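You operate a simulated robot arm through the tools that you are given. There is no shell and no other tool.

The job below is to be done with a simulated two-armed robot. You get a single attempt, and the scene is never put back.

## Task
Set the blue divider to A and the green one to E.
Fine: lift each knob to slide it and push it down again.

It is judged by the outcome, as a careful person would: the job done as asked, and still so three seconds after it is handed in. It fails if anything else is knocked over, pushed out of place, dropped, spilled or broken.

## Robot
Two 7-joint arms with fingered hands on one trunk that stands fixed in place. Base frame: the origin is at the foot of the trunk, x ahead of it, y to its left, z up. Units: mm, rad, N and s.
The left shoulder is at [200, 135, 970], the right one opposite. Each reaches about 885 mm from its shoulder. Payload 4 kg a hand.
The TCP of each hand is the grasp point between the finger pads, 25 mm short of the fingertips. In the tool frame z runs along the fingers and y along their closing line. The gripper opens to 88 mm; its body begins 29 mm behind the TCP. The gripper is a hand of 4 fingers: y runs from the thumb to the fingers, the wrist lies at [-13, -106, -174] in the tool frame, and closing takes about 1.5 s.
Orientation is that of the tool frame in the base frame, as a unit quaternion [w, x, y, z]. With the fingers straight down and the wrist toward the robot, the tool's x, y and z point along [0, 1, 0], [1, 0, 0] and [0, 0, -1] of the base frame.

## Interface
- The arms move only by the tool step_arm. It takes "left_deltas", "right_deltas" or both (then of equal length, played together; a hand with none holds still); each is a list that holds one entry, the list of rows, each a list of 7 numbers: the shift along the tool's x, y, z in units of 200 mm (1.0 is 200 mm), then the turn, a rotation vector about the tool's x, y, z in units of 60 degrees (1.0 is 60 degrees), then the finger opening in mm, from 0 to 88. In form: [[[x, y, z, ax, ay, az, claw], ...]]. A call has 1 to 20 rows; each row is the pose to reach, as a shift and turn from the pose commanded when the call began, along the tool's axes at that moment. A call with a number of a shift or a turn outside -1 to 1 is refused whole. Each row takes 0.2 s and may step no farther than 50 mm and 0.15 rad from the row before; otherwise, or with a gripper value out of range, the whole call is refused. Where a pose cannot be reached the arm comes as near as it can. A force on the tool above 40 N (or 10 N above the force at the start of the call, whichever is more), or a blocked arm, ends the call early, and 0.2 s more pass. The fingers move at their own pace (about 153 mm/s each) and stop on an object; they squeeze with about 30 N. The grip force told is the motor's: it shows also when the fingers shut on nothing. Time passes only in rows, and 0.2 s behind the last, so rows that repeat a pose let the fingers close. The reply holds the time, the measured pose of the TCP, the force on the tool along the base axes, the opening and the grip force, in the units named above and with some noise, with the torque about the TCP (base axes, N m) and any sound that the robot's microphone picked up.
- Cameras (640 x 400 px; columns grow to the right, rows downward): "scene" is now at [141.5, 20.9, 1578.8]; the picture's right is [0.25, -0.97, 0.00], its down [-0.64, -0.16, -0.75] and it looks along [0.73, 0.19, -0.66] (base axes); focal length 344 px, centre (320, 200). "left" rides on the left gripper at [-64, -83, -98] in its tool frame; the picture's right is [-0.62, -0.37, 0.69], its down [0.71, -0.63, 0.30] and it looks along [0.32, 0.68, 0.65] (tool axes); focal length 265 px, centre (320, 200). "right" rides on the right gripper at [64, -83, -98] in its tool frame; the picture's right is [-0.62, 0.37, -0.69], its down [-0.71, -0.63, 0.30] and it looks along [-0.32, 0.68, 0.65] (tool axes); focal length 265 px, centre (320, 200). There is no depth. A picture from a camera that has moved, and an enlarged one, comes with that camera's place and axes in the base frame and with its lens.
- get_image(camera): a new picture of that camera. No time passes.
- lift_body(by): slides the trunk up (or, below 0, down) by that many mm; the arms and the scene camera ride with it, the base frame stays. It gives what a move gives, with no picture.
- hand_shape(shape, hand): the hand has 4 fingers and takes this shape, open, in about a second: jaw (thumb against the fingers, like two jaws); tri (thumb and two fingers); tip (a fingertip pinch); poke (one finger out to press); point (the index stretched); flat (the hand flat); cup (the hand cupped); fist (a fist). The gripper value then closes the fingers along that shape, each until it touches; the sizes above hold for jaw. It gives what a move gives, with no picture.
- pan_tilt(pan, tilt): turns the head with the scene camera to pan (to the left, within 1.693 rad either way) and tilt (down, from -0.506 to 1.204), counted from straight ahead of the robot. It gives what a move gives.
- close_up(camera, box): a new picture of the part [left, top, right, bottom] of that camera's present view, enlarged. No time passes.
- sign_off(): hands the job in; it is judged then, once.

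Nothing tells you positions but the pictures and the camera data. Unless the task says otherwise, let go and move clear before handing in.

The tools are called after ">>>" by a JSON object that holds its "api" and its "payload". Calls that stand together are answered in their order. step_arm: Moves the arms, as the interface text tells. Its arguments: {"type":"object","properties":{"left_deltas":{"type":"array"},"right_deltas":{"type":"array"}},"required":[]} The other tools are called the same way: lift_body (by) moves the trunk up or down; hand_shape (shape, hand) gives the hand a shape; pan_tilt (pan, tilt) turns the head that bears the scene camera; get_image (camera) takes a picture; close_up (camera, box) takes an enlarged picture of a part of a camera's view; sign_off () hands the job in.

At the start:

```text
time: 0.0
left_ee_pos: [484.1, 414.5, 1152.2]
left_tcp_rot: [0.0, 0.707, 0.707, 0.0]
left_contact_force: [-1.3, -0.2, 0.4]
left_torque: [0.02, 0.03, 0.02]
left_width: 87.7
left_gripper_force: 0.1
left_shape: jaw
right_ee_pos: [524.7, -44.7, 1155.0]
right_tcp_rot: [0.0, 0.707, 0.707, 0.0]
right_contact_force: [0.4, -0.6, 0.3]
right_torque: [0.0, 0.02, 0.02]
right_width: 87.5
right_gripper_force: 0.1
right_shape: jaw
trunk travel left (down, up): [-575.0, 195.0]
head pan, tilt (commanded): [0.251, 0.717]
```

scene: 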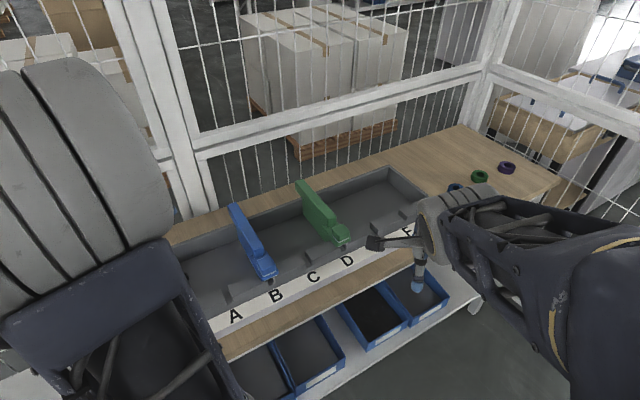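
right: 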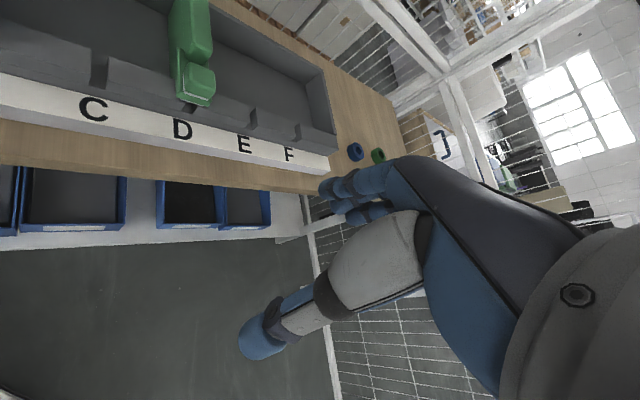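
left: 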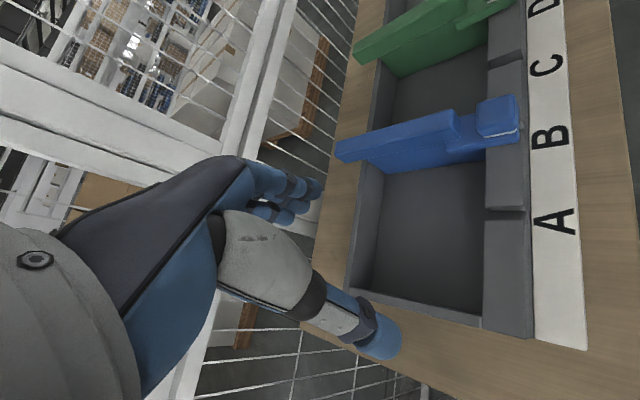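

I see a grey trough with a blue divider near B and a green one near D, with lettered notches A–F along the front wall. First I'll look closer from several views to work out the geometry.

>>> {"api": "close_up", "payload": {"camera": "scene", "box": [160, 150, 480, 350]}}

>>> {"api": "close_up", "payload": {"camera": "left", "box": [320, 0, 640, 200]}}

>>> {"api": "close_up", "payload": {"camera": "right", "box": [0, 0, 340, 212]}}

```text
2.00 times, centred on (320, 250) of scene
camera zoom: at [141.5, 20.9, 1578.8], right [0.25, -0.97, 0.0], down [-0.64, -0.16, -0.75], along [0.73, 0.19, -0.66], focal length 689 px, centre (320, 100)
```

zoom: 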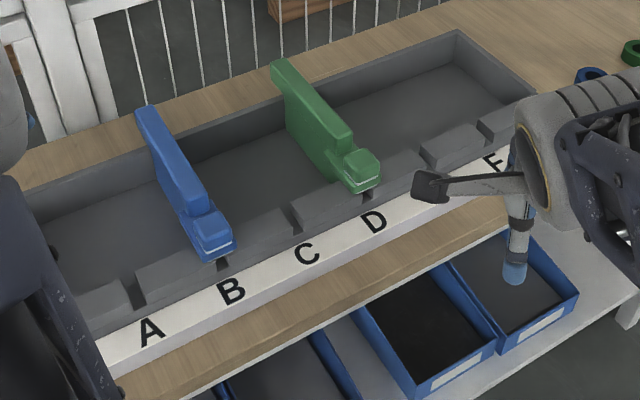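

```text
2.00 times, centred on (480, 100) of left
camera zoom: at [401.1, 348.9, 1250.2], right [-0.37, -0.62, -0.69], down [-0.63, 0.71, -0.3], along [0.68, 0.32, -0.65], focal length 531 px, centre (0, 400)
```

zoom: 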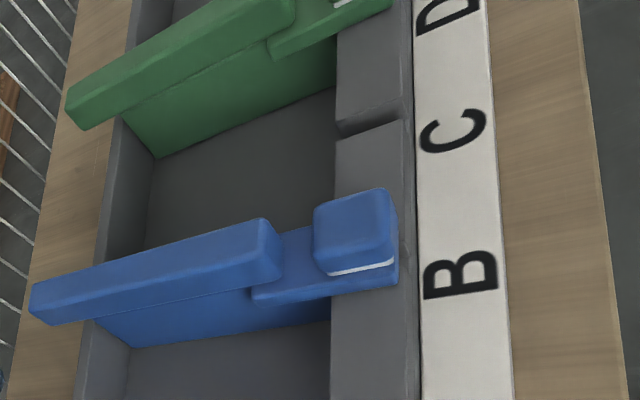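

```text
1.88 times, centred on (170, 106) of right
camera zoom: at [441.4, 19.2, 1252.0], right [0.37, -0.62, 0.69], down [-0.63, -0.71, -0.3], along [0.68, -0.32, -0.65], focal length 500 px, centre (602, 377)
```

zoom: 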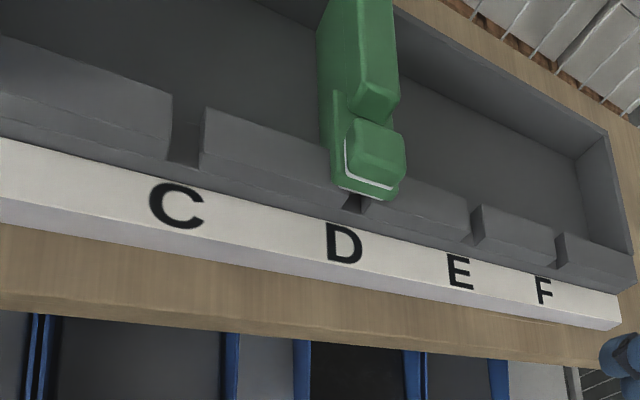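

The blue knob triangulates to about (582, 258, 966) and the green one to about (720, 119, 966). The trough therefore runs at about 45° to the base axes. I'll zoom in on the knobs and the notches to understand the mechanism.

>>> {"api": "close_up", "payload": {"camera": "left", "box": [440, 70, 560, 145]}}

>>> {"api": "close_up", "payload": {"camera": "right", "box": [140, 30, 260, 115]}}

>>> {"api": "close_up", "payload": {"camera": "scene", "box": [210, 190, 306, 300]}}

>>> {"api": "close_up", "payload": {"camera": "scene", "box": [290, 170, 380, 260]}}

>>> {"api": "close_up", "payload": {"camera": "left", "box": [320, 80, 600, 350]}}

```text
5.33 times, centred on (500, 108) of left
camera zoom: at [401.1, 348.9, 1250.2], right [-0.37, -0.62, -0.69], down [-0.63, 0.71, -0.3], along [0.68, 0.32, -0.65], focal length 1416 px, centre (-640, 693)
```

zoom: 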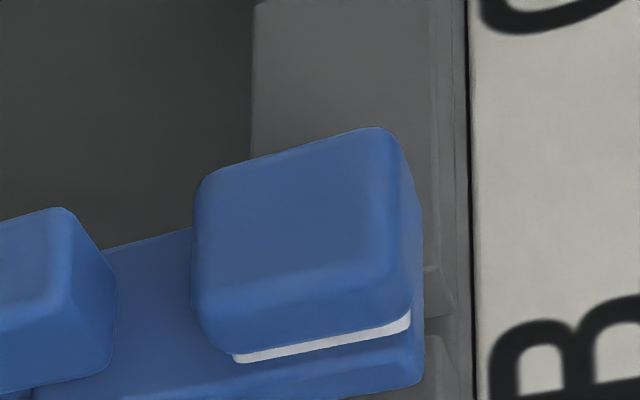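

```text
4.71 times, centred on (200, 72) of right
camera zoom: at [441.4, 19.2, 1252.0], right [0.37, -0.62, 0.69], down [-0.63, -0.71, -0.3], along [0.68, -0.32, -0.65], focal length 1249 px, centre (885, 800)
```

zoom: 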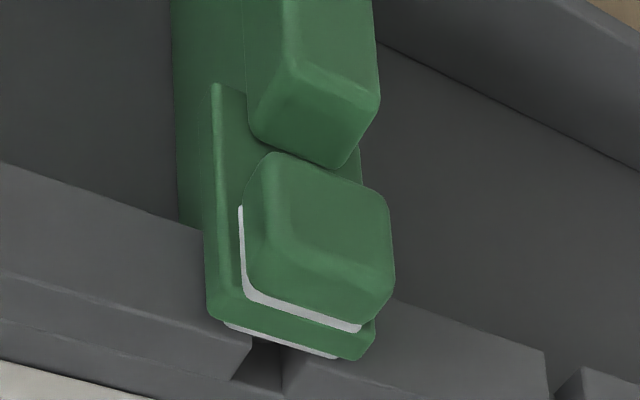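

```text
3.64 times, centred on (258, 245) of scene
camera zoom: at [141.5, 20.9, 1578.8], right [0.25, -0.97, 0.0], down [-0.64, -0.16, -0.75], along [0.73, 0.19, -0.66], focal length 1252 px, centre (546, 36)
```

zoom: 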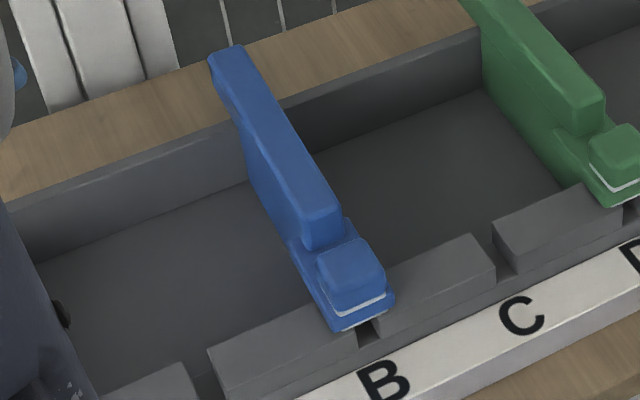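

```text
4.44 times, centred on (335, 215) of scene
camera zoom: at [141.5, 20.9, 1578.8], right [0.25, -0.97, 0.0], down [-0.64, -0.16, -0.75], along [0.73, 0.19, -0.66], focal length 1531 px, centre (253, 133)
```

zoom: 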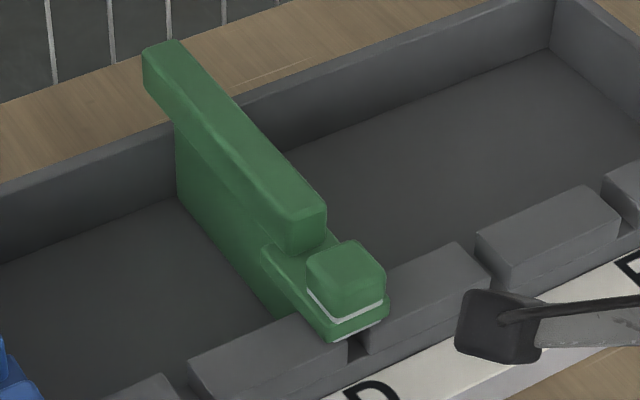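

```text
1.48 times, centred on (460, 215) of left
camera zoom: at [401.1, 348.9, 1250.2], right [-0.37, -0.62, -0.69], down [-0.63, 0.71, -0.3], along [0.68, 0.32, -0.65], focal length 393 px, centre (113, 178)
```

zoom: 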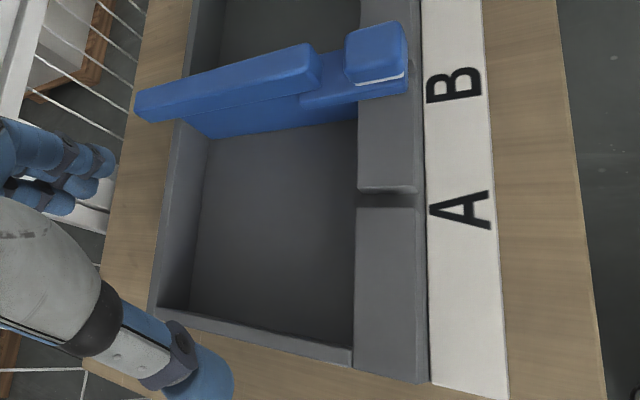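

Each divider has a knob of about 30×32 mm, roughly 18 mm tall, sitting on a flange, with the raised handle about 20 mm behind it. I'll set the left hand to a fingertip pinch and look at its shape before going in.

>>> {"api": "hand_shape", "payload": {"hand": "left", "shape": "tip"}}

>>> {"api": "pan_tilt", "payload": {"pan": 0.7, "tilt": 0.6}}

```text
time: 0.9
left_ee_pos: [484.6, 413.5, 1151.3]
left_tcp_rot: [0.0, 0.707, 0.707, 0.0]
left_contact_force: [-1.2, 0.7, 0.5]
left_torque: [0.01, -0.01, -0.02]
left_width: 87.9
left_gripper_force: 0.2
left_shape: tip
right_ee_pos: [526.0, -43.7, 1156.6]
right_tcp_rot: [0.0, 0.707, 0.707, 0.0]
right_contact_force: [-1.1, 0.1, -0.5]
right_torque: [-0.03, 0.0, 0.02]
right_width: 87.8
right_gripper_force: 0.0
right_shape: jaw
trunk travel left (down, up): [-575.0, 195.0]
head pan, tilt (commanded): [0.251, 0.717]
```

```text
time: 1.8
left_ee_pos: [483.4, 412.6, 1151.7]
left_tcp_rot: [0.0, 0.707, 0.707, 0.0]
left_contact_force: [-0.1, 0.3, 0.0]
left_torque: [0.0, 0.03, -0.01]
left_width: 87.7
left_gripper_force: 0.0
left_shape: tip
right_ee_pos: [524.9, -44.1, 1155.4]
right_tcp_rot: [0.0, 0.707, 0.707, 0.0]
right_contact_force: [-0.9, -0.7, 0.4]
right_torque: [-0.04, 0.02, 0.0]
right_width: 87.5
right_gripper_force: 0.1
right_shape: jaw
trunk travel left (down, up): [-575.0, 195.0]
head pan, tilt (commanded): [0.7, 0.6]
```

The head is turned toward the left hand. I'll look at it in its tip shape from both cameras.

>>> {"api": "get_image", "payload": {"camera": "scene"}}

>>> {"api": "get_image", "payload": {"camera": "left"}}

>>> {"api": "get_image", "payload": {"camera": "right"}}

```text
taken
camera scene: at [127.5, 56.8, 1588.8], right [0.64, -0.77, 0.0], down [-0.43, -0.36, -0.82], along [0.63, 0.53, -0.57], focal length 344 px, centre (320, 200)
```

scene: 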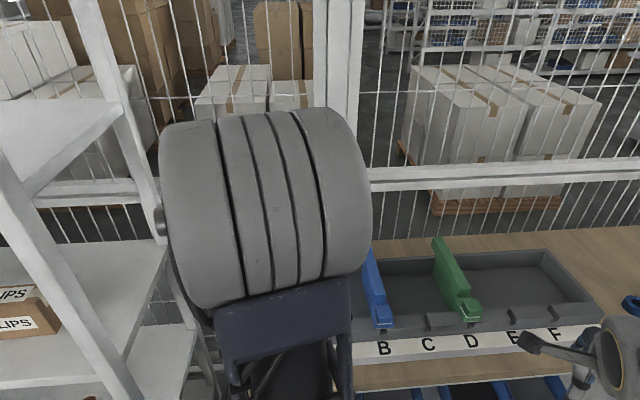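

```text
taken
camera left: at [401.1, 348.9, 1250.2], right [-0.37, -0.62, -0.69], down [-0.63, 0.71, -0.3], along [0.68, 0.32, -0.65], focal length 265 px, centre (320, 200)
```

left: 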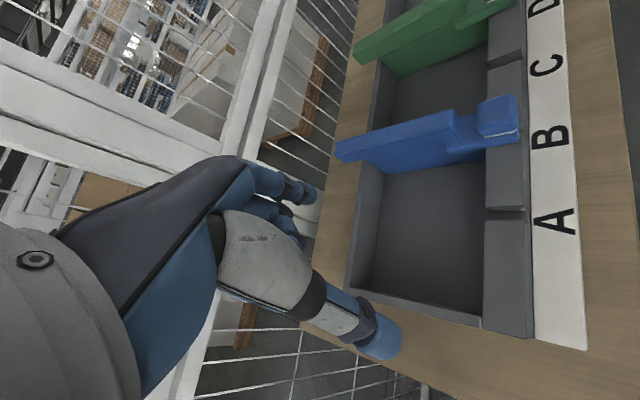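

```text
taken
camera right: at [441.4, 19.3, 1252.0], right [0.37, -0.62, 0.69], down [-0.63, -0.71, -0.3], along [0.68, -0.32, -0.65], focal length 265 px, centre (320, 200)
```

right: 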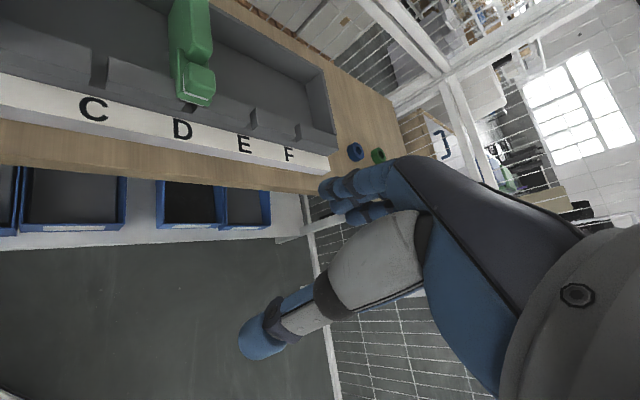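

The left-hand camera shows the thumb and fingers at the expected places. I'll zoom in on the fingers to see which one is stretched in tip shape.

>>> {"api": "close_up", "payload": {"camera": "left", "box": [200, 140, 420, 380]}}

>>> {"api": "close_up", "payload": {"camera": "right", "box": [220, 140, 440, 380]}}

```text
1.67 times, centred on (310, 260) of left
camera zoom: at [401.1, 348.9, 1250.2], right [-0.37, -0.62, -0.69], down [-0.63, 0.71, -0.3], along [0.68, 0.32, -0.65], focal length 442 px, centre (337, 100)
```

zoom: 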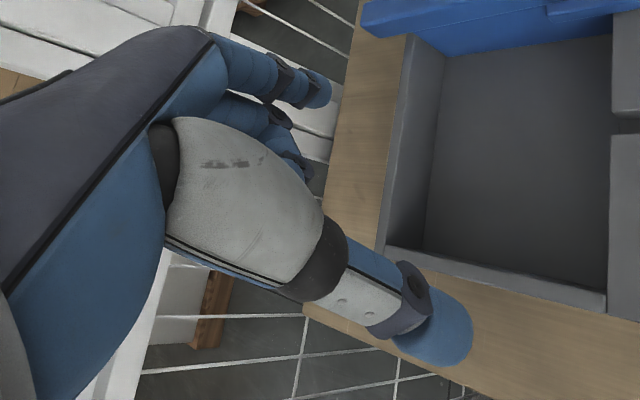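

```text
1.67 times, centred on (330, 260) of right
camera zoom: at [441.4, 19.3, 1252.0], right [0.37, -0.62, 0.69], down [-0.63, -0.71, -0.3], along [0.68, -0.32, -0.65], focal length 442 px, centre (303, 100)
```

zoom: 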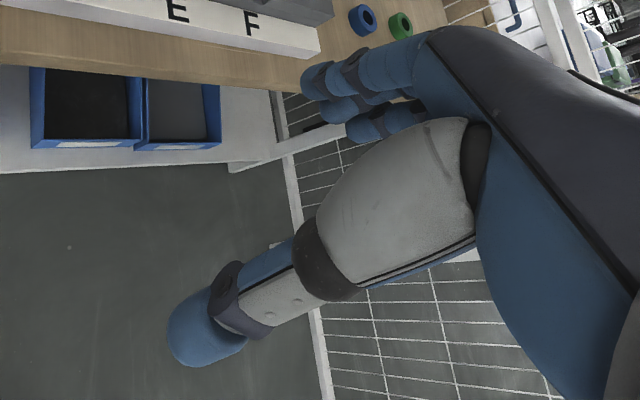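

The trough direction is about (0.70, -0.71) with a notch spacing of about 97 mm, so A is about 97 mm up-left of B and E about 97 mm down-right of D. I'll bring the left hand above the blue knob, yawed 45° and tilted so the other fingers clear the handle. The right hand moves aside to act as a second viewpoint.

>>> {"api": "step_arm", "payload": {"left_deltas": [[[-0.1, 0.06, 0.048, -0.0204, 0.0494, 0.0922, 88], [-0.2, 0.12, 0.096, -0.0409, 0.0987, 0.1845, 88], [-0.3, 0.18, 0.144, -0.0613, 0.1481, 0.2767, 88], [-0.4, 0.24, 0.192, -0.0818, 0.1975, 0.3689, 88], [-0.5, 0.3, 0.24, -0.1022, 0.2468, 0.4611, 88], [-0.6, 0.36, 0.288, -0.1226, 0.2962, 0.5534, 88], [-0.7, 0.42, 0.336, -0.1431, 0.3455, 0.6456, 88], [-0.8, 0.48, 0.385, -0.1635, 0.3949, 0.7378, 88]]], "right_deltas": [[[-0.1, 0, 0, 0, 0, -0.104, 88], [-0.2, 0, 0, 0, 0, -0.208, 88], [-0.3, 0, 0, 0, 0, -0.312, 88], [-0.4, 0, 0, 0, 0, -0.416, 88], [-0.5, 0, 0, 0, 0, -0.52, 88], [-0.6, 0, 0, 0, 0, -0.625, 88], [-0.7, 0, 0, 0, 0, -0.729, 88], [-0.75, 0, 0, 0, 0, -0.833, 88]]]}}

>>> {"api": "pan_tilt", "payload": {"pan": 0.4, "tilt": 0.8}}

>>> {"api": "get_image", "payload": {"camera": "scene"}}

>>> {"api": "get_image", "payload": {"camera": "left"}}

>>> {"api": "get_image", "payload": {"camera": "right"}}

```text
time: 3.6
left_ee_pos: [579.1, 253.8, 1074.6]
left_tcp_rot: [-0.083, 0.902, 0.373, 0.2]
left_contact_force: [-0.8, -0.2, -0.2]
left_torque: [-0.03, 0.02, -0.01]
left_width: 87.7
left_gripper_force: 0.1
left_shape: tip
right_ee_pos: [526.5, -194.1, 1155.8]
right_tcp_rot: [-0.001, 0.342, 0.94, 0.0]
right_contact_force: [-0.2, 0.3, 0.3]
right_torque: [-0.02, -0.02, 0.01]
right_width: 87.9
right_gripper_force: 0.0
right_shape: jaw
trunk travel left (down, up): [-575.0, 195.0]
head pan, tilt (commanded): [0.7, 0.6]
```

```text
time: 4.4
left_ee_pos: [578.8, 253.9, 1073.9]
left_tcp_rot: [-0.083, 0.902, 0.374, 0.2]
left_contact_force: [0.2, -0.1, 0.3]
left_torque: [0.0, -0.02, 0.01]
left_width: 87.6
left_gripper_force: 0.1
left_shape: tip
right_ee_pos: [526.5, -194.4, 1155.8]
right_tcp_rot: [0.0, 0.342, 0.94, 0.0]
right_contact_force: [-0.2, -0.3, -0.7]
right_torque: [0.01, -0.01, -0.01]
right_width: 87.6
right_gripper_force: 0.1
right_shape: jaw
trunk travel left (down, up): [-575.0, 195.0]
head pan, tilt (commanded): [0.4, 0.799]
```

```text
taken
camera scene: at [134.2, 31.4, 1572.0], right [0.39, -0.92, 0.0], down [-0.66, -0.28, -0.7], along [0.64, 0.27, -0.72], focal length 344 px, centre (320, 200)
```

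scene: 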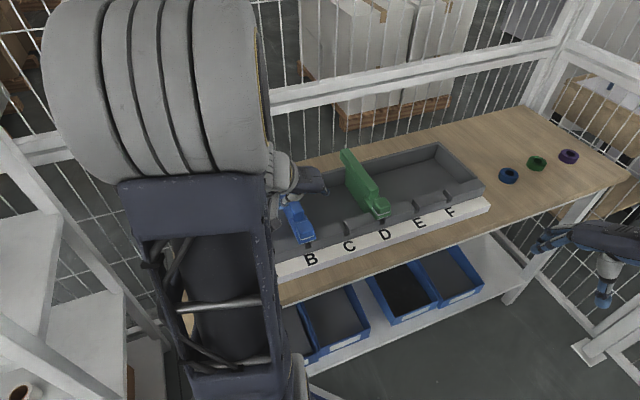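

```text
taken
camera left: at [450.2, 241.1, 1135.6], right [-0.45, 0.07, -0.89], down [0.1, 0.99, 0.03], along [0.89, -0.08, -0.46], focal length 265 px, centre (320, 200)
```

left: 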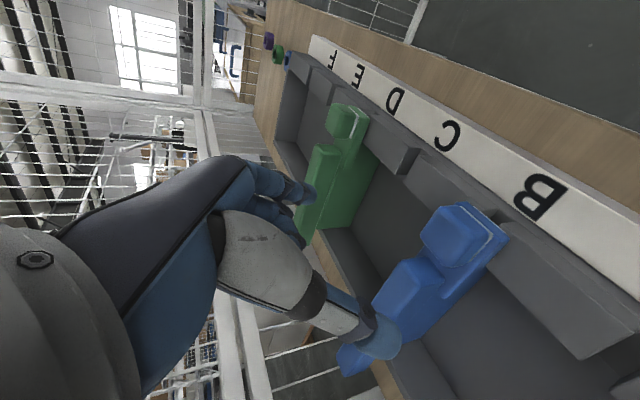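

```text
taken
camera right: at [423.0, -217.3, 1252.2], right [0.71, -0.12, 0.69], down [0.14, -0.94, -0.3], along [0.69, 0.31, -0.65], focal length 265 px, centre (320, 200)
```

right: 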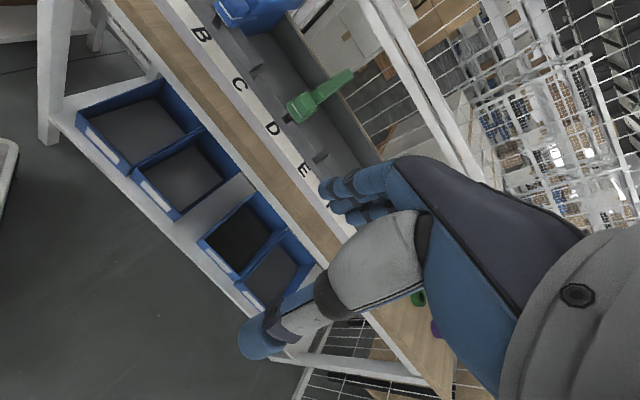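

Both arms moved as commanded. The blue knob is ahead of the left hand, so I'll take close-ups to refine its position and swing the right hand's camera further toward the trough.

>>> {"api": "close_up", "payload": {"camera": "left", "box": [360, 180, 540, 300]}}

>>> {"api": "close_up", "payload": {"camera": "scene", "box": [250, 140, 410, 280]}}

>>> {"api": "step_arm", "payload": {"right_deltas": [[[0, -0.05, 0, 0, 0, -0.12, 88], [0, -0.1, 0, 0, 0, -0.24, 88], [0, -0.1, 0, 0, 0, -0.36, 88], [0, -0.1, 0, 0, 0, -0.48, 88], [0, -0.1, 0, 0, 0, -0.6, 88]]]}}

>>> {"api": "get_image", "payload": {"camera": "right"}}

```text
3.33 times, centred on (450, 240) of left
camera zoom: at [450.2, 241.1, 1135.6], right [-0.45, 0.07, -0.89], down [0.1, 0.99, 0.03], along [0.89, -0.08, -0.46], focal length 885 px, centre (-113, 67)
```

zoom: 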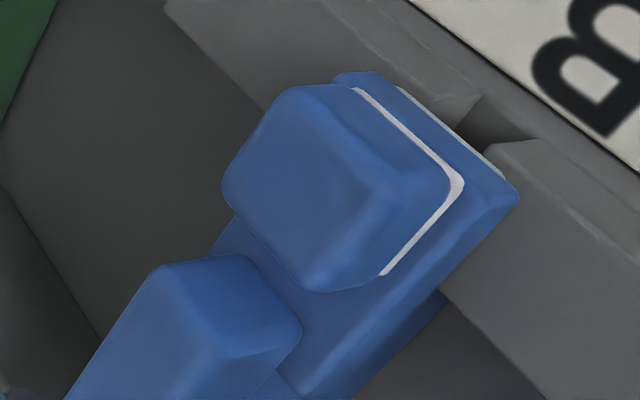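

```text
2.86 times, centred on (330, 210) of scene
camera zoom: at [134.2, 31.4, 1572.0], right [0.39, -0.92, 0.0], down [-0.66, -0.28, -0.7], along [0.64, 0.27, -0.72], focal length 984 px, centre (291, 171)
```

zoom: 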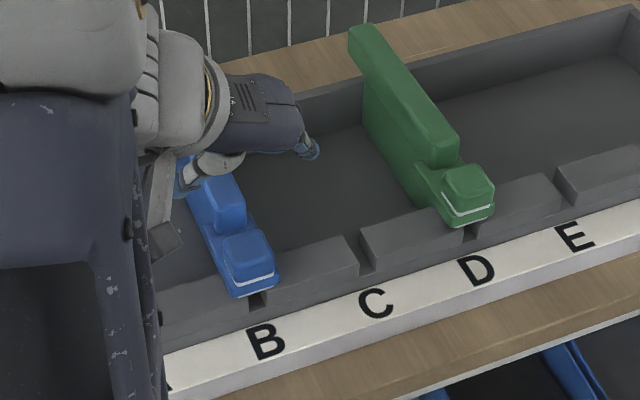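

```text
time: 5.6
left_ee_pos: [580.6, 254.3, 1074.8]
left_tcp_rot: [-0.083, 0.902, 0.373, 0.2]
left_contact_force: [-0.2, 1.1, 0.4]
left_torque: [0.02, 0.01, -0.02]
left_width: 87.7
left_gripper_force: 0.0
left_shape: tip
right_ee_pos: [511.9, -208.8, 1155.4]
right_tcp_rot: [-0.001, 0.034, 0.999, 0.0]
right_contact_force: [-0.4, 0.3, 0.1]
right_torque: [-0.02, 0.0, 0.03]
right_width: 87.4
right_gripper_force: 0.0
right_shape: jaw
trunk travel left (down, up): [-575.0, 195.0]
head pan, tilt (commanded): [0.4, 0.799]
```

```text
taken
camera right: at [442.2, -288.7, 1252.1], right [0.64, 0.33, 0.69], down [0.67, -0.68, -0.3], along [0.37, 0.66, -0.65], focal length 265 px, centre (320, 200)
```

right: 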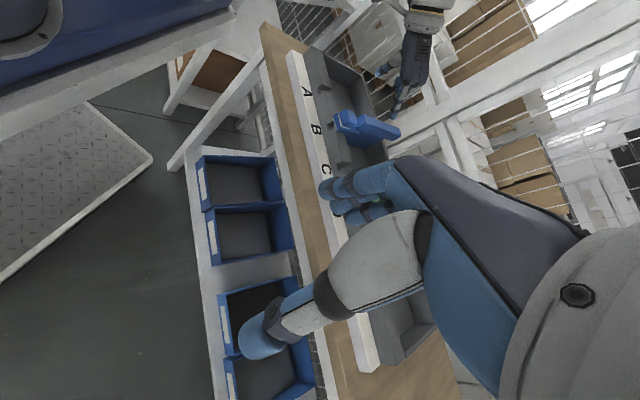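

The refined blue knob top centre is about (584, 258, 966). I'll descend partway to a TCP height of about 1010 and check finger clearance against the handle from all three cameras.

>>> {"api": "step_arm", "payload": {"left_deltas": [[[-0.034, 0, 0.073, 0, 0, 0, 88], [-0.068, 0, 0.145, 0, 0, 0, 88], [-0.101, 0, 0.218, 0, 0, 0, 88], [-0.135, 0, 0.29, 0, 0, 0, 88]]]}}

>>> {"api": "close_up", "payload": {"camera": "right", "box": [290, 30, 450, 190]}}

>>> {"api": "close_up", "payload": {"camera": "scene", "box": [250, 160, 370, 270]}}

>>> {"api": "get_image", "payload": {"camera": "left"}}

```text
time: 6.6
left_ee_pos: [575.7, 254.1, 1000.4]
left_tcp_rot: [-0.07, 0.904, 0.384, 0.176]
left_contact_force: [-0.2, 0.5, 0.6]
left_torque: [0.0, 0.0, -0.04]
left_width: 88.0
left_gripper_force: 0.0
left_shape: tip
left hand out of reach, approached as far as the arm can: row 3, 4
right_ee_pos: [513.1, -208.5, 1156.8]
right_tcp_rot: [0.0, 0.035, 0.999, 0.0]
right_contact_force: [-0.6, 0.1, -1.3]
right_torque: [0.0, -0.03, -0.03]
right_width: 87.5
right_gripper_force: 0.1
right_shape: jaw
trunk travel left (down, up): [-575.0, 195.0]
head pan, tilt (commanded): [0.4, 0.799]
```

```text
2.50 times, centred on (370, 110) of right
camera zoom: at [441.8, -287.9, 1252.6], right [0.64, 0.32, 0.69], down [0.67, -0.68, -0.3], along [0.37, 0.66, -0.65], focal length 664 px, centre (195, 425)
```

zoom: 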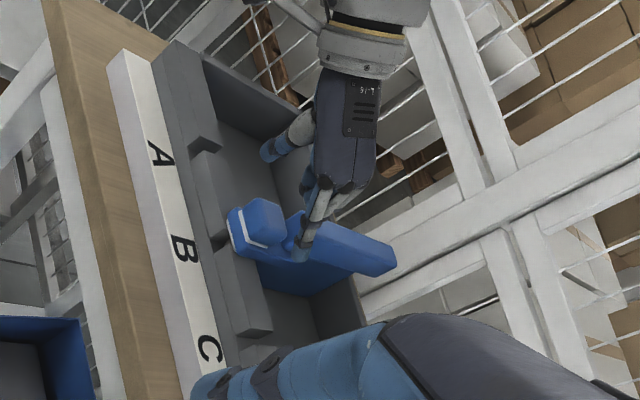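

```text
3.64 times, centred on (310, 215) of scene
camera zoom: at [133.4, 31.7, 1572.1], right [0.39, -0.92, 0.0], down [-0.66, -0.28, -0.7], along [0.64, 0.27, -0.72], focal length 1252 px, centre (356, 146)
```

zoom: 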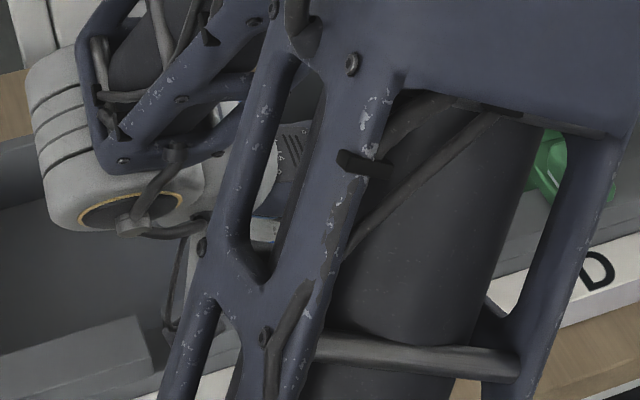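

```text
taken
camera left: at [448.0, 242.3, 1066.6], right [-0.48, 0.02, -0.88], down [0.09, 1.0, -0.02], along [0.87, -0.09, -0.48], focal length 265 px, centre (320, 200)
```

left: 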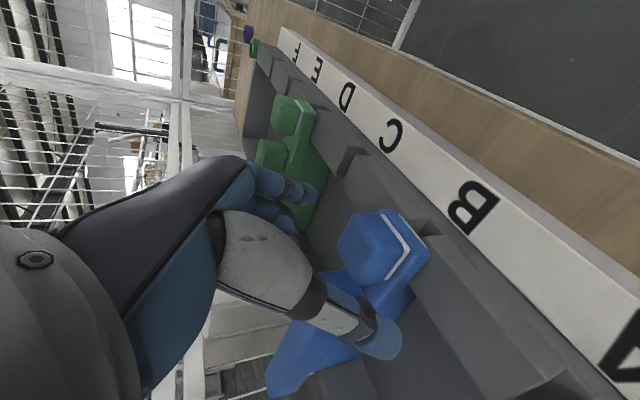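

The left arm hit its reach limit because the wrist is too close to the shoulder. I'll raise both hands relative to the trunk and then lower the trunk by 200 mm, which gives the arm a better working posture.

>>> {"api": "step_arm", "payload": {"left_deltas": [[[0.067, 0, -0.1435, 0, 0, 0, 88], [0.134, 0, -0.287, 0, 0, 0, 88], [0.201, 0, -0.4305, 0, 0, 0, 88], [0.268, 0, -0.574, 0, 0, 0, 88], [0.335, 0, -0.7175, 0, 0, 0, 88], [0.4015, 0, -0.861, 0, 0, 0, 88], [0.4015, 0, -0.861, 0, 0, 0, 88]]], "right_deltas": [[[0, 0, -0.13, 0, 0, 0, 88], [0, 0, -0.26, 0, 0, 0, 88], [0, 0, -0.39, 0, 0, 0, 88], [0, 0, -0.52, 0, 0, 0, 88], [0, 0, -0.65, 0, 0, 0, 88], [0, 0, -0.75, 0, 0, 0, 88], [0, 0, -0.75, 0, 0, 0, 88]]]}}

```text
time: 8.2
left_ee_pos: [581.5, 255.6, 1202.3]
left_tcp_rot: [-0.083, 0.901, 0.375, 0.2]
left_contact_force: [-0.2, -0.4, -0.1]
left_torque: [-0.01, 0.01, 0.01]
left_width: 87.8
left_gripper_force: 0.2
left_shape: tip
right_ee_pos: [513.9, -211.2, 1305.4]
right_tcp_rot: [0.001, 0.035, 0.999, 0.0]
right_contact_force: [0.7, 0.2, -0.7]
right_torque: [0.01, 0.0, -0.01]
right_width: 87.9
right_gripper_force: 0.0
right_shape: jaw
trunk travel left (down, up): [-575.0, 195.0]
head pan, tilt (commanded): [0.4, 0.799]
```

Both hands are raised and the commanded orientation is restored. Next I'll lower the trunk by 170 mm, which puts the left TCP at about z = 1032, above the blue knob.

>>> {"api": "lift_body", "payload": {"by": -170}}

>>> {"api": "get_image", "payload": {"camera": "scene"}}

>>> {"api": "get_image", "payload": {"camera": "left"}}

>>> {"api": "get_image", "payload": {"camera": "right"}}

```text
time: 10.1
left_ee_pos: [582.1, 255.8, 1030.7]
left_tcp_rot: [-0.083, 0.902, 0.374, 0.2]
left_contact_force: [0.0, -0.3, 0.1]
left_torque: [0.03, -0.02, -0.03]
left_width: 87.6
left_gripper_force: 0.1
left_shape: tip
right_ee_pos: [513.0, -210.7, 1134.6]
right_tcp_rot: [-0.001, 0.035, 0.999, 0.0]
right_contact_force: [0.2, 0.6, 0.7]
right_torque: [-0.01, 0.01, 0.03]
right_width: 87.6
right_gripper_force: 0.1
right_shape: jaw
trunk travel left (down, up): [-405.0, 365.0]
head pan, tilt (commanded): [0.4, 0.799]
```

```text
taken
camera scene: at [134.2, 31.3, 1402.0], right [0.39, -0.92, 0.0], down [-0.66, -0.28, -0.7], along [0.64, 0.27, -0.72], focal length 344 px, centre (320, 200)
```

scene: 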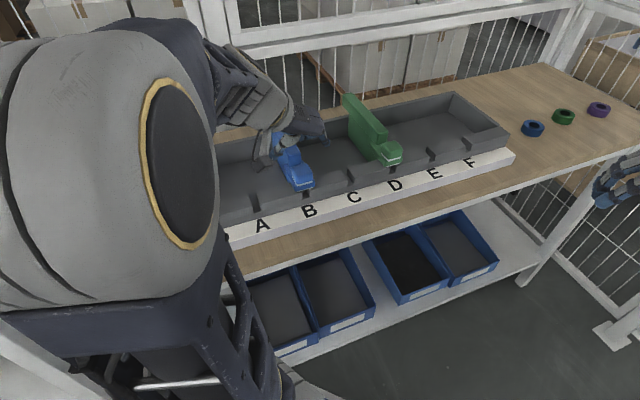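

```text
taken
camera left: at [451.7, 242.9, 1093.0], right [-0.45, 0.07, -0.89], down [0.1, 0.99, 0.03], along [0.89, -0.08, -0.46], focal length 265 px, centre (320, 200)
```

left: 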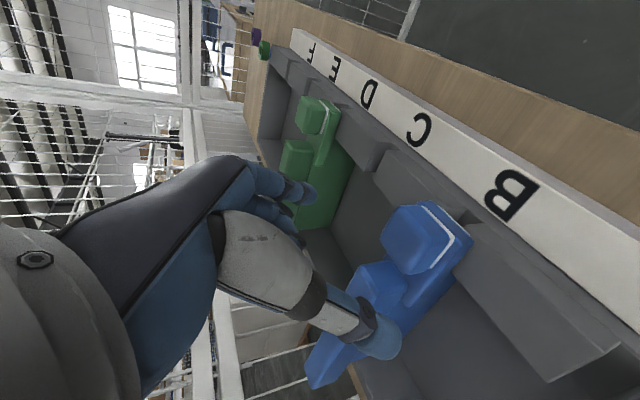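

```text
taken
camera right: at [442.8, -290.5, 1231.7], right [0.64, 0.32, 0.69], down [0.67, -0.68, -0.3], along [0.37, 0.66, -0.65], focal length 265 px, centre (320, 200)
```

right: 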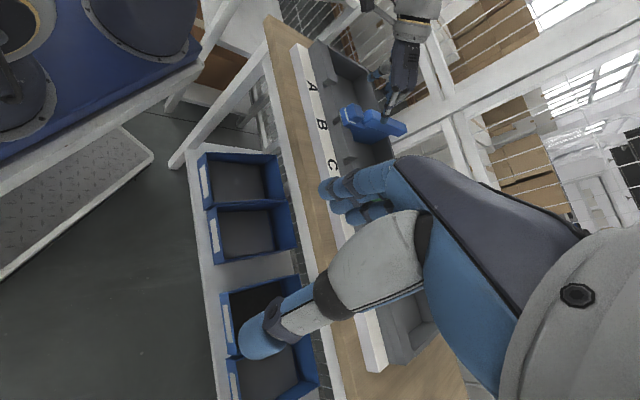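

The scene camera now has a clear view of the blue knob and the left hand. I'll zoom in on the fingers relative to the knob and handle.

>>> {"api": "close_up", "payload": {"camera": "scene", "box": [230, 80, 360, 210]}}

>>> {"api": "close_up", "payload": {"camera": "right", "box": [300, 20, 450, 170]}}

```text
3.08 times, centred on (295, 145) of scene
camera zoom: at [134.2, 31.3, 1402.0], right [0.39, -0.92, 0.0], down [-0.66, -0.28, -0.7], along [0.64, 0.27, -0.72], focal length 1060 px, centre (397, 369)
```

zoom: 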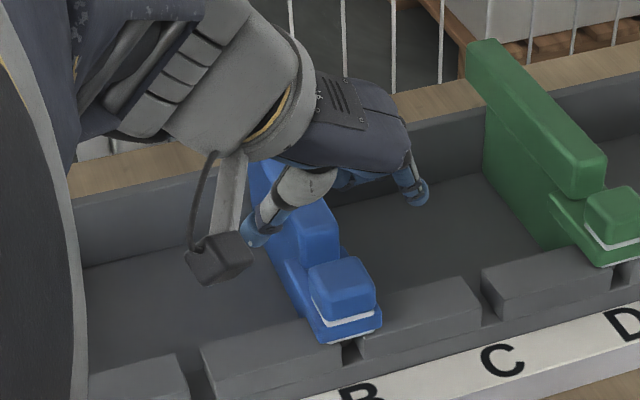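

```text
2.67 times, centred on (375, 95) of right
camera zoom: at [442.8, -290.5, 1231.7], right [0.64, 0.32, 0.69], down [0.67, -0.68, -0.3], along [0.37, 0.66, -0.65], focal length 708 px, centre (173, 480)
```

zoom: 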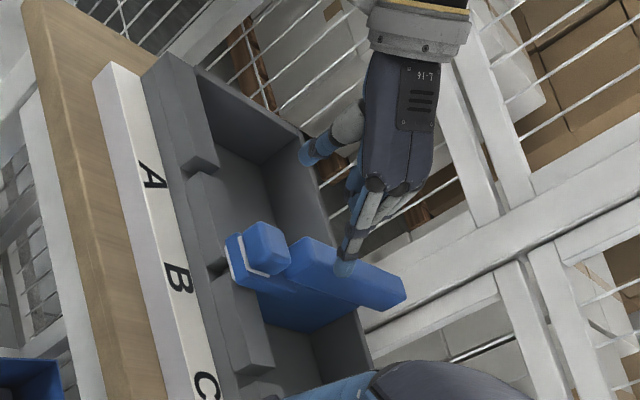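

The index and thumb tips match the TCP convention and the view is clear. I'll lower to TCP z of about 1000 and check clearance again.

>>> {"api": "step_arm", "payload": {"left_deltas": [[[-0.0365, -0.002, 0.066, 0, 0, 0, 88], [-0.073, -0.0035, 0.1315, 0, 0, 0, 88]]]}}

>>> {"api": "close_up", "payload": {"camera": "scene", "box": [230, 80, 360, 210]}}

>>> {"api": "close_up", "payload": {"camera": "right", "box": [310, 50, 430, 170]}}

>>> {"api": "get_image", "payload": {"camera": "left"}}

```text
time: 10.7
left_ee_pos: [579.2, 254.1, 1002.1]
left_tcp_rot: [-0.083, 0.902, 0.374, 0.201]
left_contact_force: [0.5, 0.8, -0.8]
left_torque: [0.01, 0.03, 0.02]
left_width: 87.8
left_gripper_force: 0.2
left_shape: tip
right_ee_pos: [513.5, -212.3, 1134.8]
right_tcp_rot: [0.0, 0.035, 0.999, 0.0]
right_contact_force: [-0.6, 0.0, 0.3]
right_torque: [0.0, 0.03, 0.03]
right_width: 87.6
right_gripper_force: 0.1
right_shape: jaw
trunk travel left (down, up): [-405.0, 365.0]
head pan, tilt (commanded): [0.4, 0.799]
```

```text
3.08 times, centred on (295, 145) of scene
camera zoom: at [134.2, 31.3, 1402.0], right [0.39, -0.92, 0.0], down [-0.66, -0.28, -0.7], along [0.64, 0.27, -0.72], focal length 1060 px, centre (397, 369)
```

zoom: 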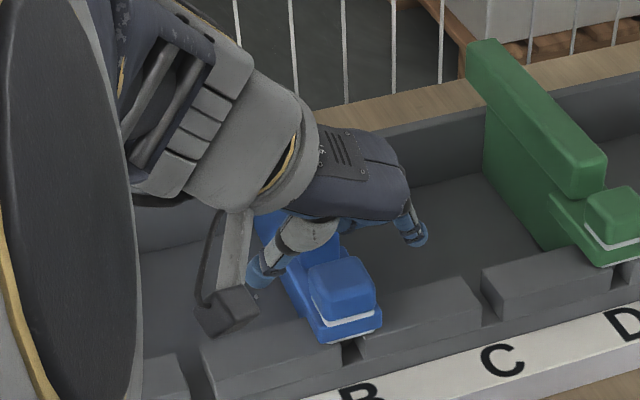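

```text
3.33 times, centred on (370, 110) of right
camera zoom: at [442.8, -290.5, 1231.7], right [0.64, 0.32, 0.69], down [0.67, -0.68, -0.3], along [0.37, 0.66, -0.65], focal length 885 px, centre (153, 500)
```

zoom: 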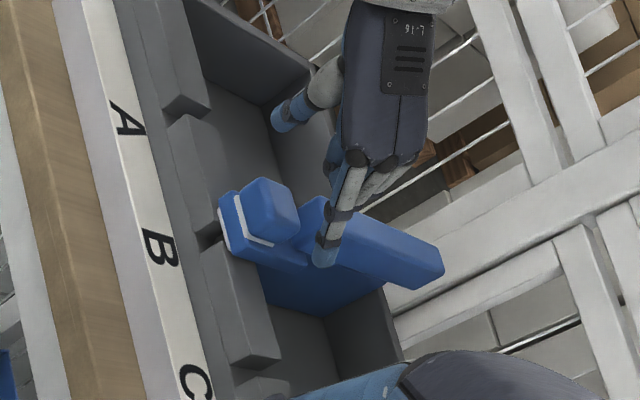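

```text
taken
camera left: at [449.4, 242.1, 1063.0], right [-0.45, 0.07, -0.89], down [0.1, 0.99, 0.03], along [0.89, -0.08, -0.46], focal length 265 px, centre (320, 200)
```

left: 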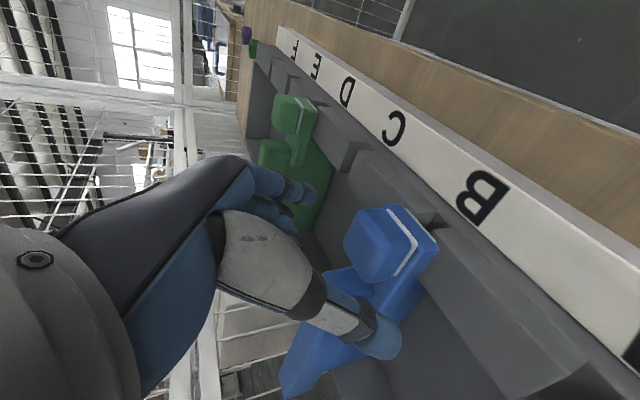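

There's clearance on both sides of the knob. I'll descend the last 29 mm so the fingertips straddle it just above the flange.

>>> {"api": "step_arm", "payload": {"left_deltas": [[[-0.0204, 0, 0.0438, 0, 0, 0, 88], [-0.0408, 0, 0.0876, 0, 0, 0, 88], [-0.0613, 0, 0.1314, 0, 0, 0, 88]]]}}

>>> {"api": "close_up", "payload": {"camera": "scene", "box": [230, 80, 360, 210]}}

>>> {"api": "close_up", "payload": {"camera": "right", "box": [310, 50, 430, 170]}}

>>> {"api": "get_image", "payload": {"camera": "left"}}

```text
time: 11.5
left_ee_pos: [579.3, 254.8, 971.7]
left_tcp_rot: [-0.083, 0.902, 0.374, 0.2]
left_contact_force: [0.5, -0.3, -0.2]
left_torque: [0.0, 0.01, -0.03]
left_width: 87.8
left_gripper_force: 0.0
left_shape: tip
right_ee_pos: [513.6, -211.6, 1134.6]
right_tcp_rot: [0.0, 0.035, 0.999, 0.0]
right_contact_force: [-0.4, 0.4, -0.5]
right_torque: [0.0, -0.02, 0.02]
right_width: 87.7
right_gripper_force: 0.0
right_shape: jaw
trunk travel left (down, up): [-405.0, 365.0]
head pan, tilt (commanded): [0.4, 0.799]
```

```text
3.08 times, centred on (295, 145) of scene
camera zoom: at [134.2, 31.3, 1401.9], right [0.39, -0.92, 0.0], down [-0.66, -0.28, -0.7], along [0.64, 0.27, -0.72], focal length 1060 px, centre (397, 369)
```

zoom: 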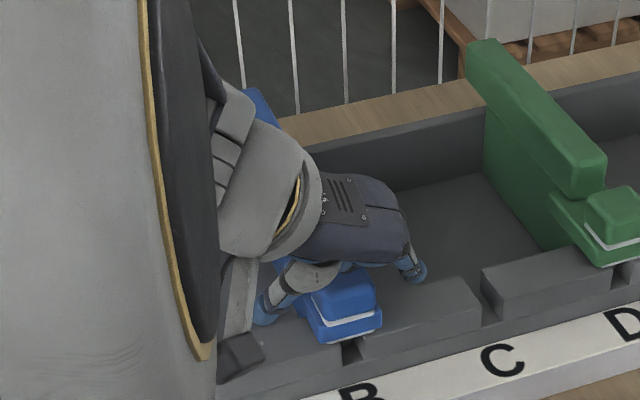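

```text
3.33 times, centred on (370, 110) of right
camera zoom: at [442.8, -290.5, 1231.7], right [0.64, 0.32, 0.69], down [0.67, -0.68, -0.3], along [0.37, 0.66, -0.65], focal length 885 px, centre (153, 500)
```

zoom: 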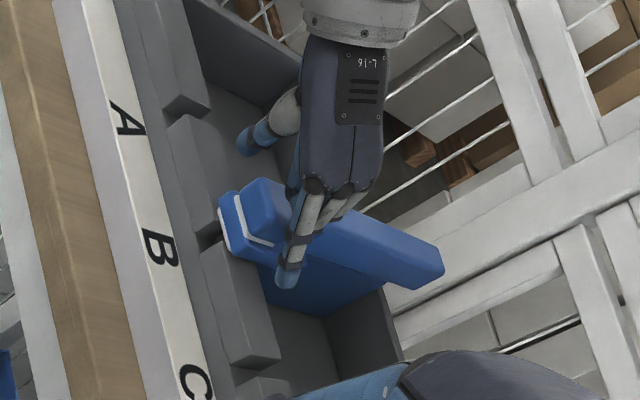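

```text
taken
camera left: at [448.9, 241.8, 1033.2], right [-0.45, 0.07, -0.89], down [0.1, 0.99, 0.03], along [0.89, -0.08, -0.46], focal length 265 px, centre (320, 200)
```

left: 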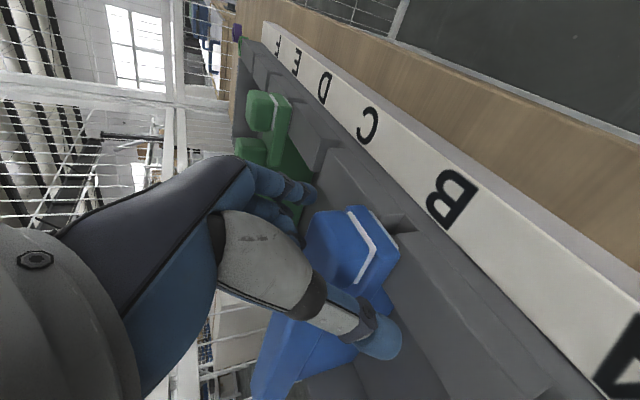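

The knob sits between the thumb and index with no contact. I'll close the fingers on it.

>>> {"api": "step_arm", "payload": {"left_deltas": [[[0, 0, 0, 0, 0, 0, 60], [0, 0, 0, 0, 0, 0, 40], [0, 0, 0, 0, 0, 0, 25], [0, 0, 0, 0, 0, 0, 15], [0, 0, 0, 0, 0, 0, 10], [0, 0, 0, 0, 0, 0, 10], [0, 0, 0, 0, 0, 0, 10]]]}}

>>> {"api": "close_up", "payload": {"camera": "scene", "box": [230, 80, 360, 210]}}

>>> {"api": "close_up", "payload": {"camera": "right", "box": [310, 50, 430, 170]}}

>>> {"api": "get_image", "payload": {"camera": "left"}}

```text
time: 13.1
left_ee_pos: [578.7, 253.9, 972.6]
left_tcp_rot: [-0.082, 0.902, 0.373, 0.2]
left_contact_force: [0.2, 0.4, -1.2]
left_torque: [-0.01, -0.01, 0.02]
left_width: 29.3
left_gripper_force: 29.7
left_shape: tip
right_ee_pos: [513.7, -210.9, 1134.7]
right_tcp_rot: [0.0, 0.035, 0.999, 0.0]
right_contact_force: [0.5, 0.0, -0.8]
right_torque: [0.02, 0.03, 0.01]
right_width: 87.7
right_gripper_force: 0.0
right_shape: jaw
trunk travel left (down, up): [-405.0, 365.0]
head pan, tilt (commanded): [0.4, 0.799]
```

```text
3.08 times, centred on (295, 145) of scene
camera zoom: at [134.2, 31.4, 1401.9], right [0.39, -0.92, 0.0], down [-0.66, -0.28, -0.7], along [0.64, 0.27, -0.72], focal length 1060 px, centre (397, 369)
```

zoom: 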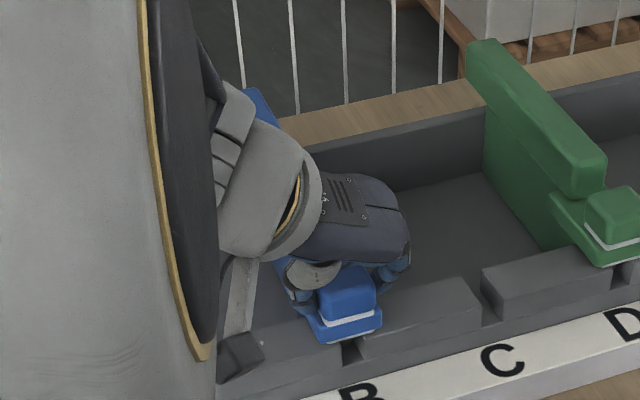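

```text
3.33 times, centred on (370, 110) of right
camera zoom: at [442.9, -290.4, 1231.7], right [0.64, 0.32, 0.69], down [0.67, -0.68, -0.3], along [0.37, 0.66, -0.65], focal length 885 px, centre (153, 500)
```

zoom: 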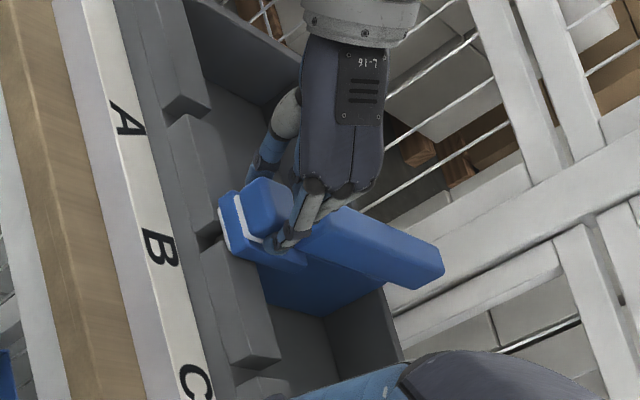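

```text
taken
camera left: at [449.0, 241.8, 1033.3], right [-0.45, 0.07, -0.89], down [0.1, 0.99, 0.03], along [0.89, -0.08, -0.46], focal length 265 px, centre (320, 200)
```

left: 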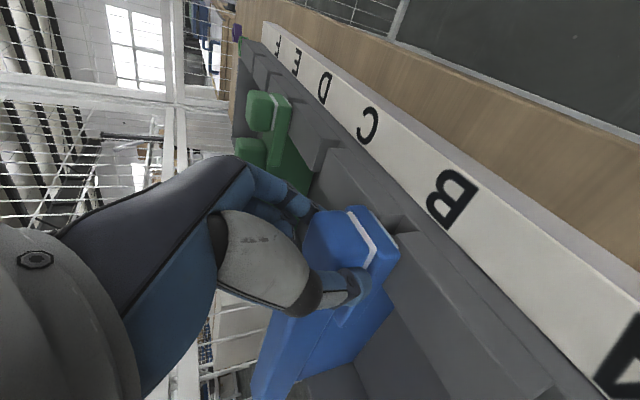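

The pinch is firm: the opening is 29.3 mm and the grip about 30 N. I'll lift 15 mm gently and watch the force.

>>> {"api": "step_arm", "payload": {"left_deltas": [[[0.0106, 0, -0.0227, 0, 0, 0, 10], [0.0211, 0, -0.0453, 0, 0, 0, 10], [0.0317, 0, -0.068, 0, 0, 0, 10]]]}}

>>> {"api": "close_up", "payload": {"camera": "scene", "box": [230, 80, 360, 210]}}

>>> {"api": "close_up", "payload": {"camera": "right", "box": [310, 50, 430, 170]}}

>>> {"api": "get_image", "payload": {"camera": "left"}}

```text
time: 13.9
left_ee_pos: [578.7, 253.8, 987.4]
left_tcp_rot: [-0.082, 0.902, 0.374, 0.2]
left_contact_force: [-1.3, -0.5, -2.0]
left_torque: [0.01, 0.04, 0.0]
left_width: 30.0
left_gripper_force: 29.8
left_shape: tip
right_ee_pos: [513.5, -210.8, 1135.4]
right_tcp_rot: [0.0, 0.035, 0.999, 0.0]
right_contact_force: [1.7, 0.0, 1.0]
right_torque: [0.02, 0.0, 0.01]
right_width: 87.4
right_gripper_force: 0.0
right_shape: jaw
trunk travel left (down, up): [-405.0, 365.0]
head pan, tilt (commanded): [0.4, 0.799]
```

```text
3.08 times, centred on (295, 145) of scene
camera zoom: at [134.1, 31.3, 1402.0], right [0.39, -0.92, 0.0], down [-0.66, -0.28, -0.7], along [0.64, 0.27, -0.72], focal length 1060 px, centre (397, 369)
```

zoom: 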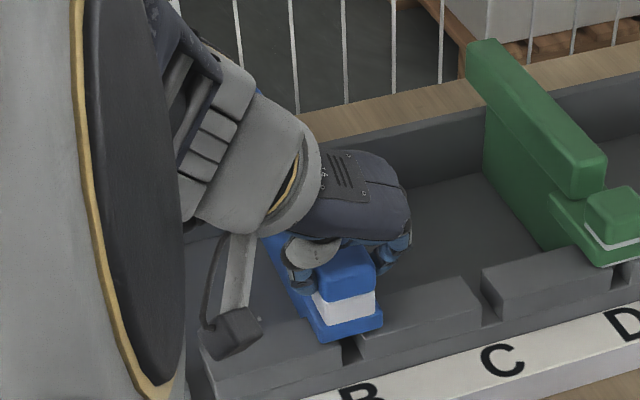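

```text
3.33 times, centred on (370, 110) of right
camera zoom: at [442.8, -290.4, 1231.7], right [0.64, 0.32, 0.69], down [0.67, -0.68, -0.3], along [0.37, 0.66, -0.65], focal length 885 px, centre (153, 500)
```

zoom: 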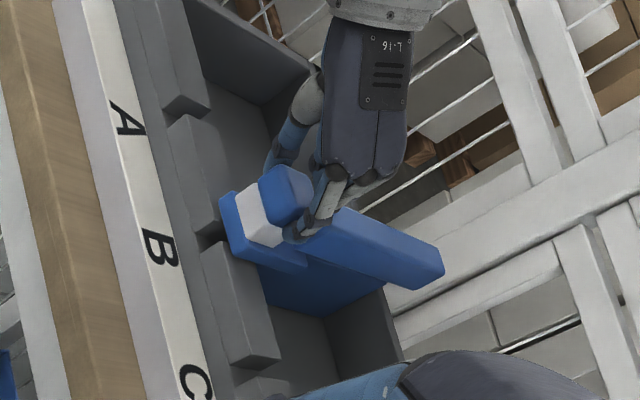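

```text
taken
camera left: at [449.5, 241.7, 1049.0], right [-0.45, 0.07, -0.89], down [0.1, 0.99, 0.03], along [0.89, -0.08, -0.46], focal length 265 px, centre (320, 200)
```

left: 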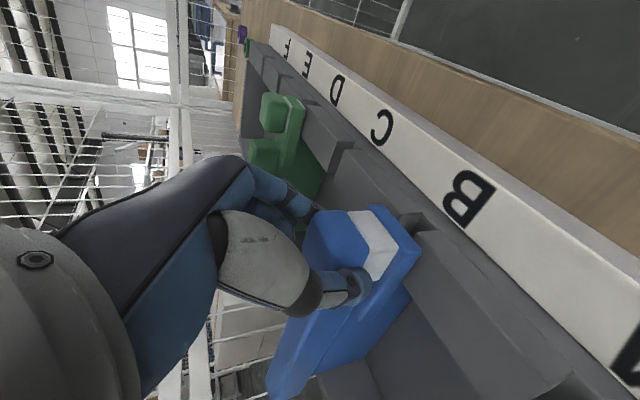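

The knob rises and exposes its white stem while the divider stays put. I'll lift about 5 mm more to look for the stop.

>>> {"api": "step_arm", "payload": {"left_deltas": [[[0.0053, 0, -0.0113, 0, 0, 0, 10], [0.0106, 0, -0.0227, 0, 0, 0, 10]]]}}

>>> {"api": "close_up", "payload": {"camera": "right", "box": [310, 50, 430, 170]}}

>>> {"api": "close_up", "payload": {"camera": "scene", "box": [230, 80, 360, 210]}}

```text
time: 14.5
left_ee_pos: [578.8, 254.2, 991.2]
left_tcp_rot: [-0.083, 0.903, 0.373, 0.198]
left_contact_force: [3.2, 1.1, -14.1]
left_torque: [-0.03, -0.02, -0.01]
left_width: 29.5
left_gripper_force: 29.8
left_shape: tip
right_ee_pos: [513.9, -210.7, 1133.7]
right_tcp_rot: [0.0, 0.035, 0.999, 0.0]
right_contact_force: [-1.3, 0.0, -0.1]
right_torque: [0.02, -0.01, 0.01]
right_width: 87.7
right_gripper_force: 0.1
right_shape: jaw
trunk travel left (down, up): [-405.0, 365.0]
head pan, tilt (commanded): [0.4, 0.799]
```

```text
3.33 times, centred on (370, 110) of right
camera zoom: at [443.2, -290.4, 1231.3], right [0.64, 0.32, 0.69], down [0.67, -0.68, -0.3], along [0.37, 0.66, -0.65], focal length 885 px, centre (153, 500)
```

zoom: 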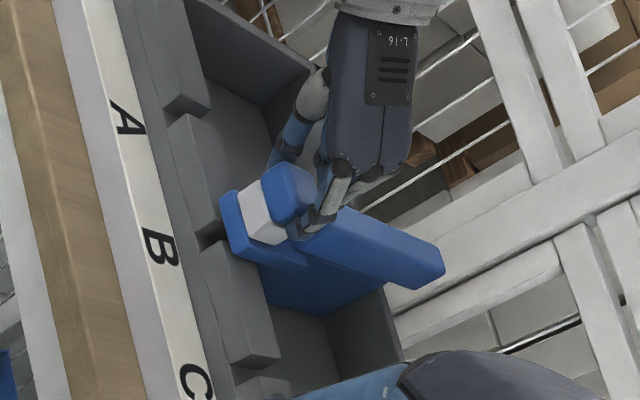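

```text
3.08 times, centred on (295, 145) of scene
camera zoom: at [134.6, 31.5, 1401.6], right [0.39, -0.92, 0.0], down [-0.66, -0.28, -0.7], along [0.64, 0.27, -0.72], focal length 1060 px, centre (397, 369)
```

zoom: 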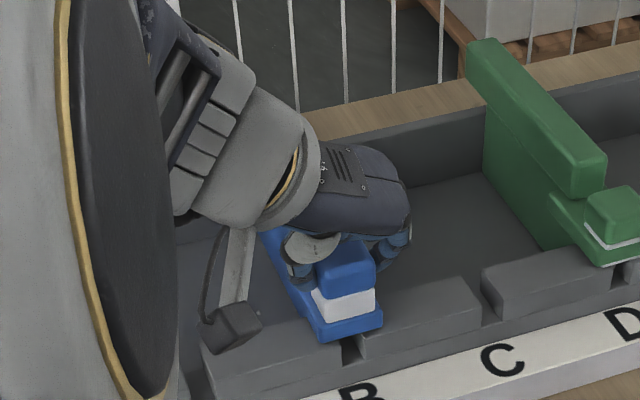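

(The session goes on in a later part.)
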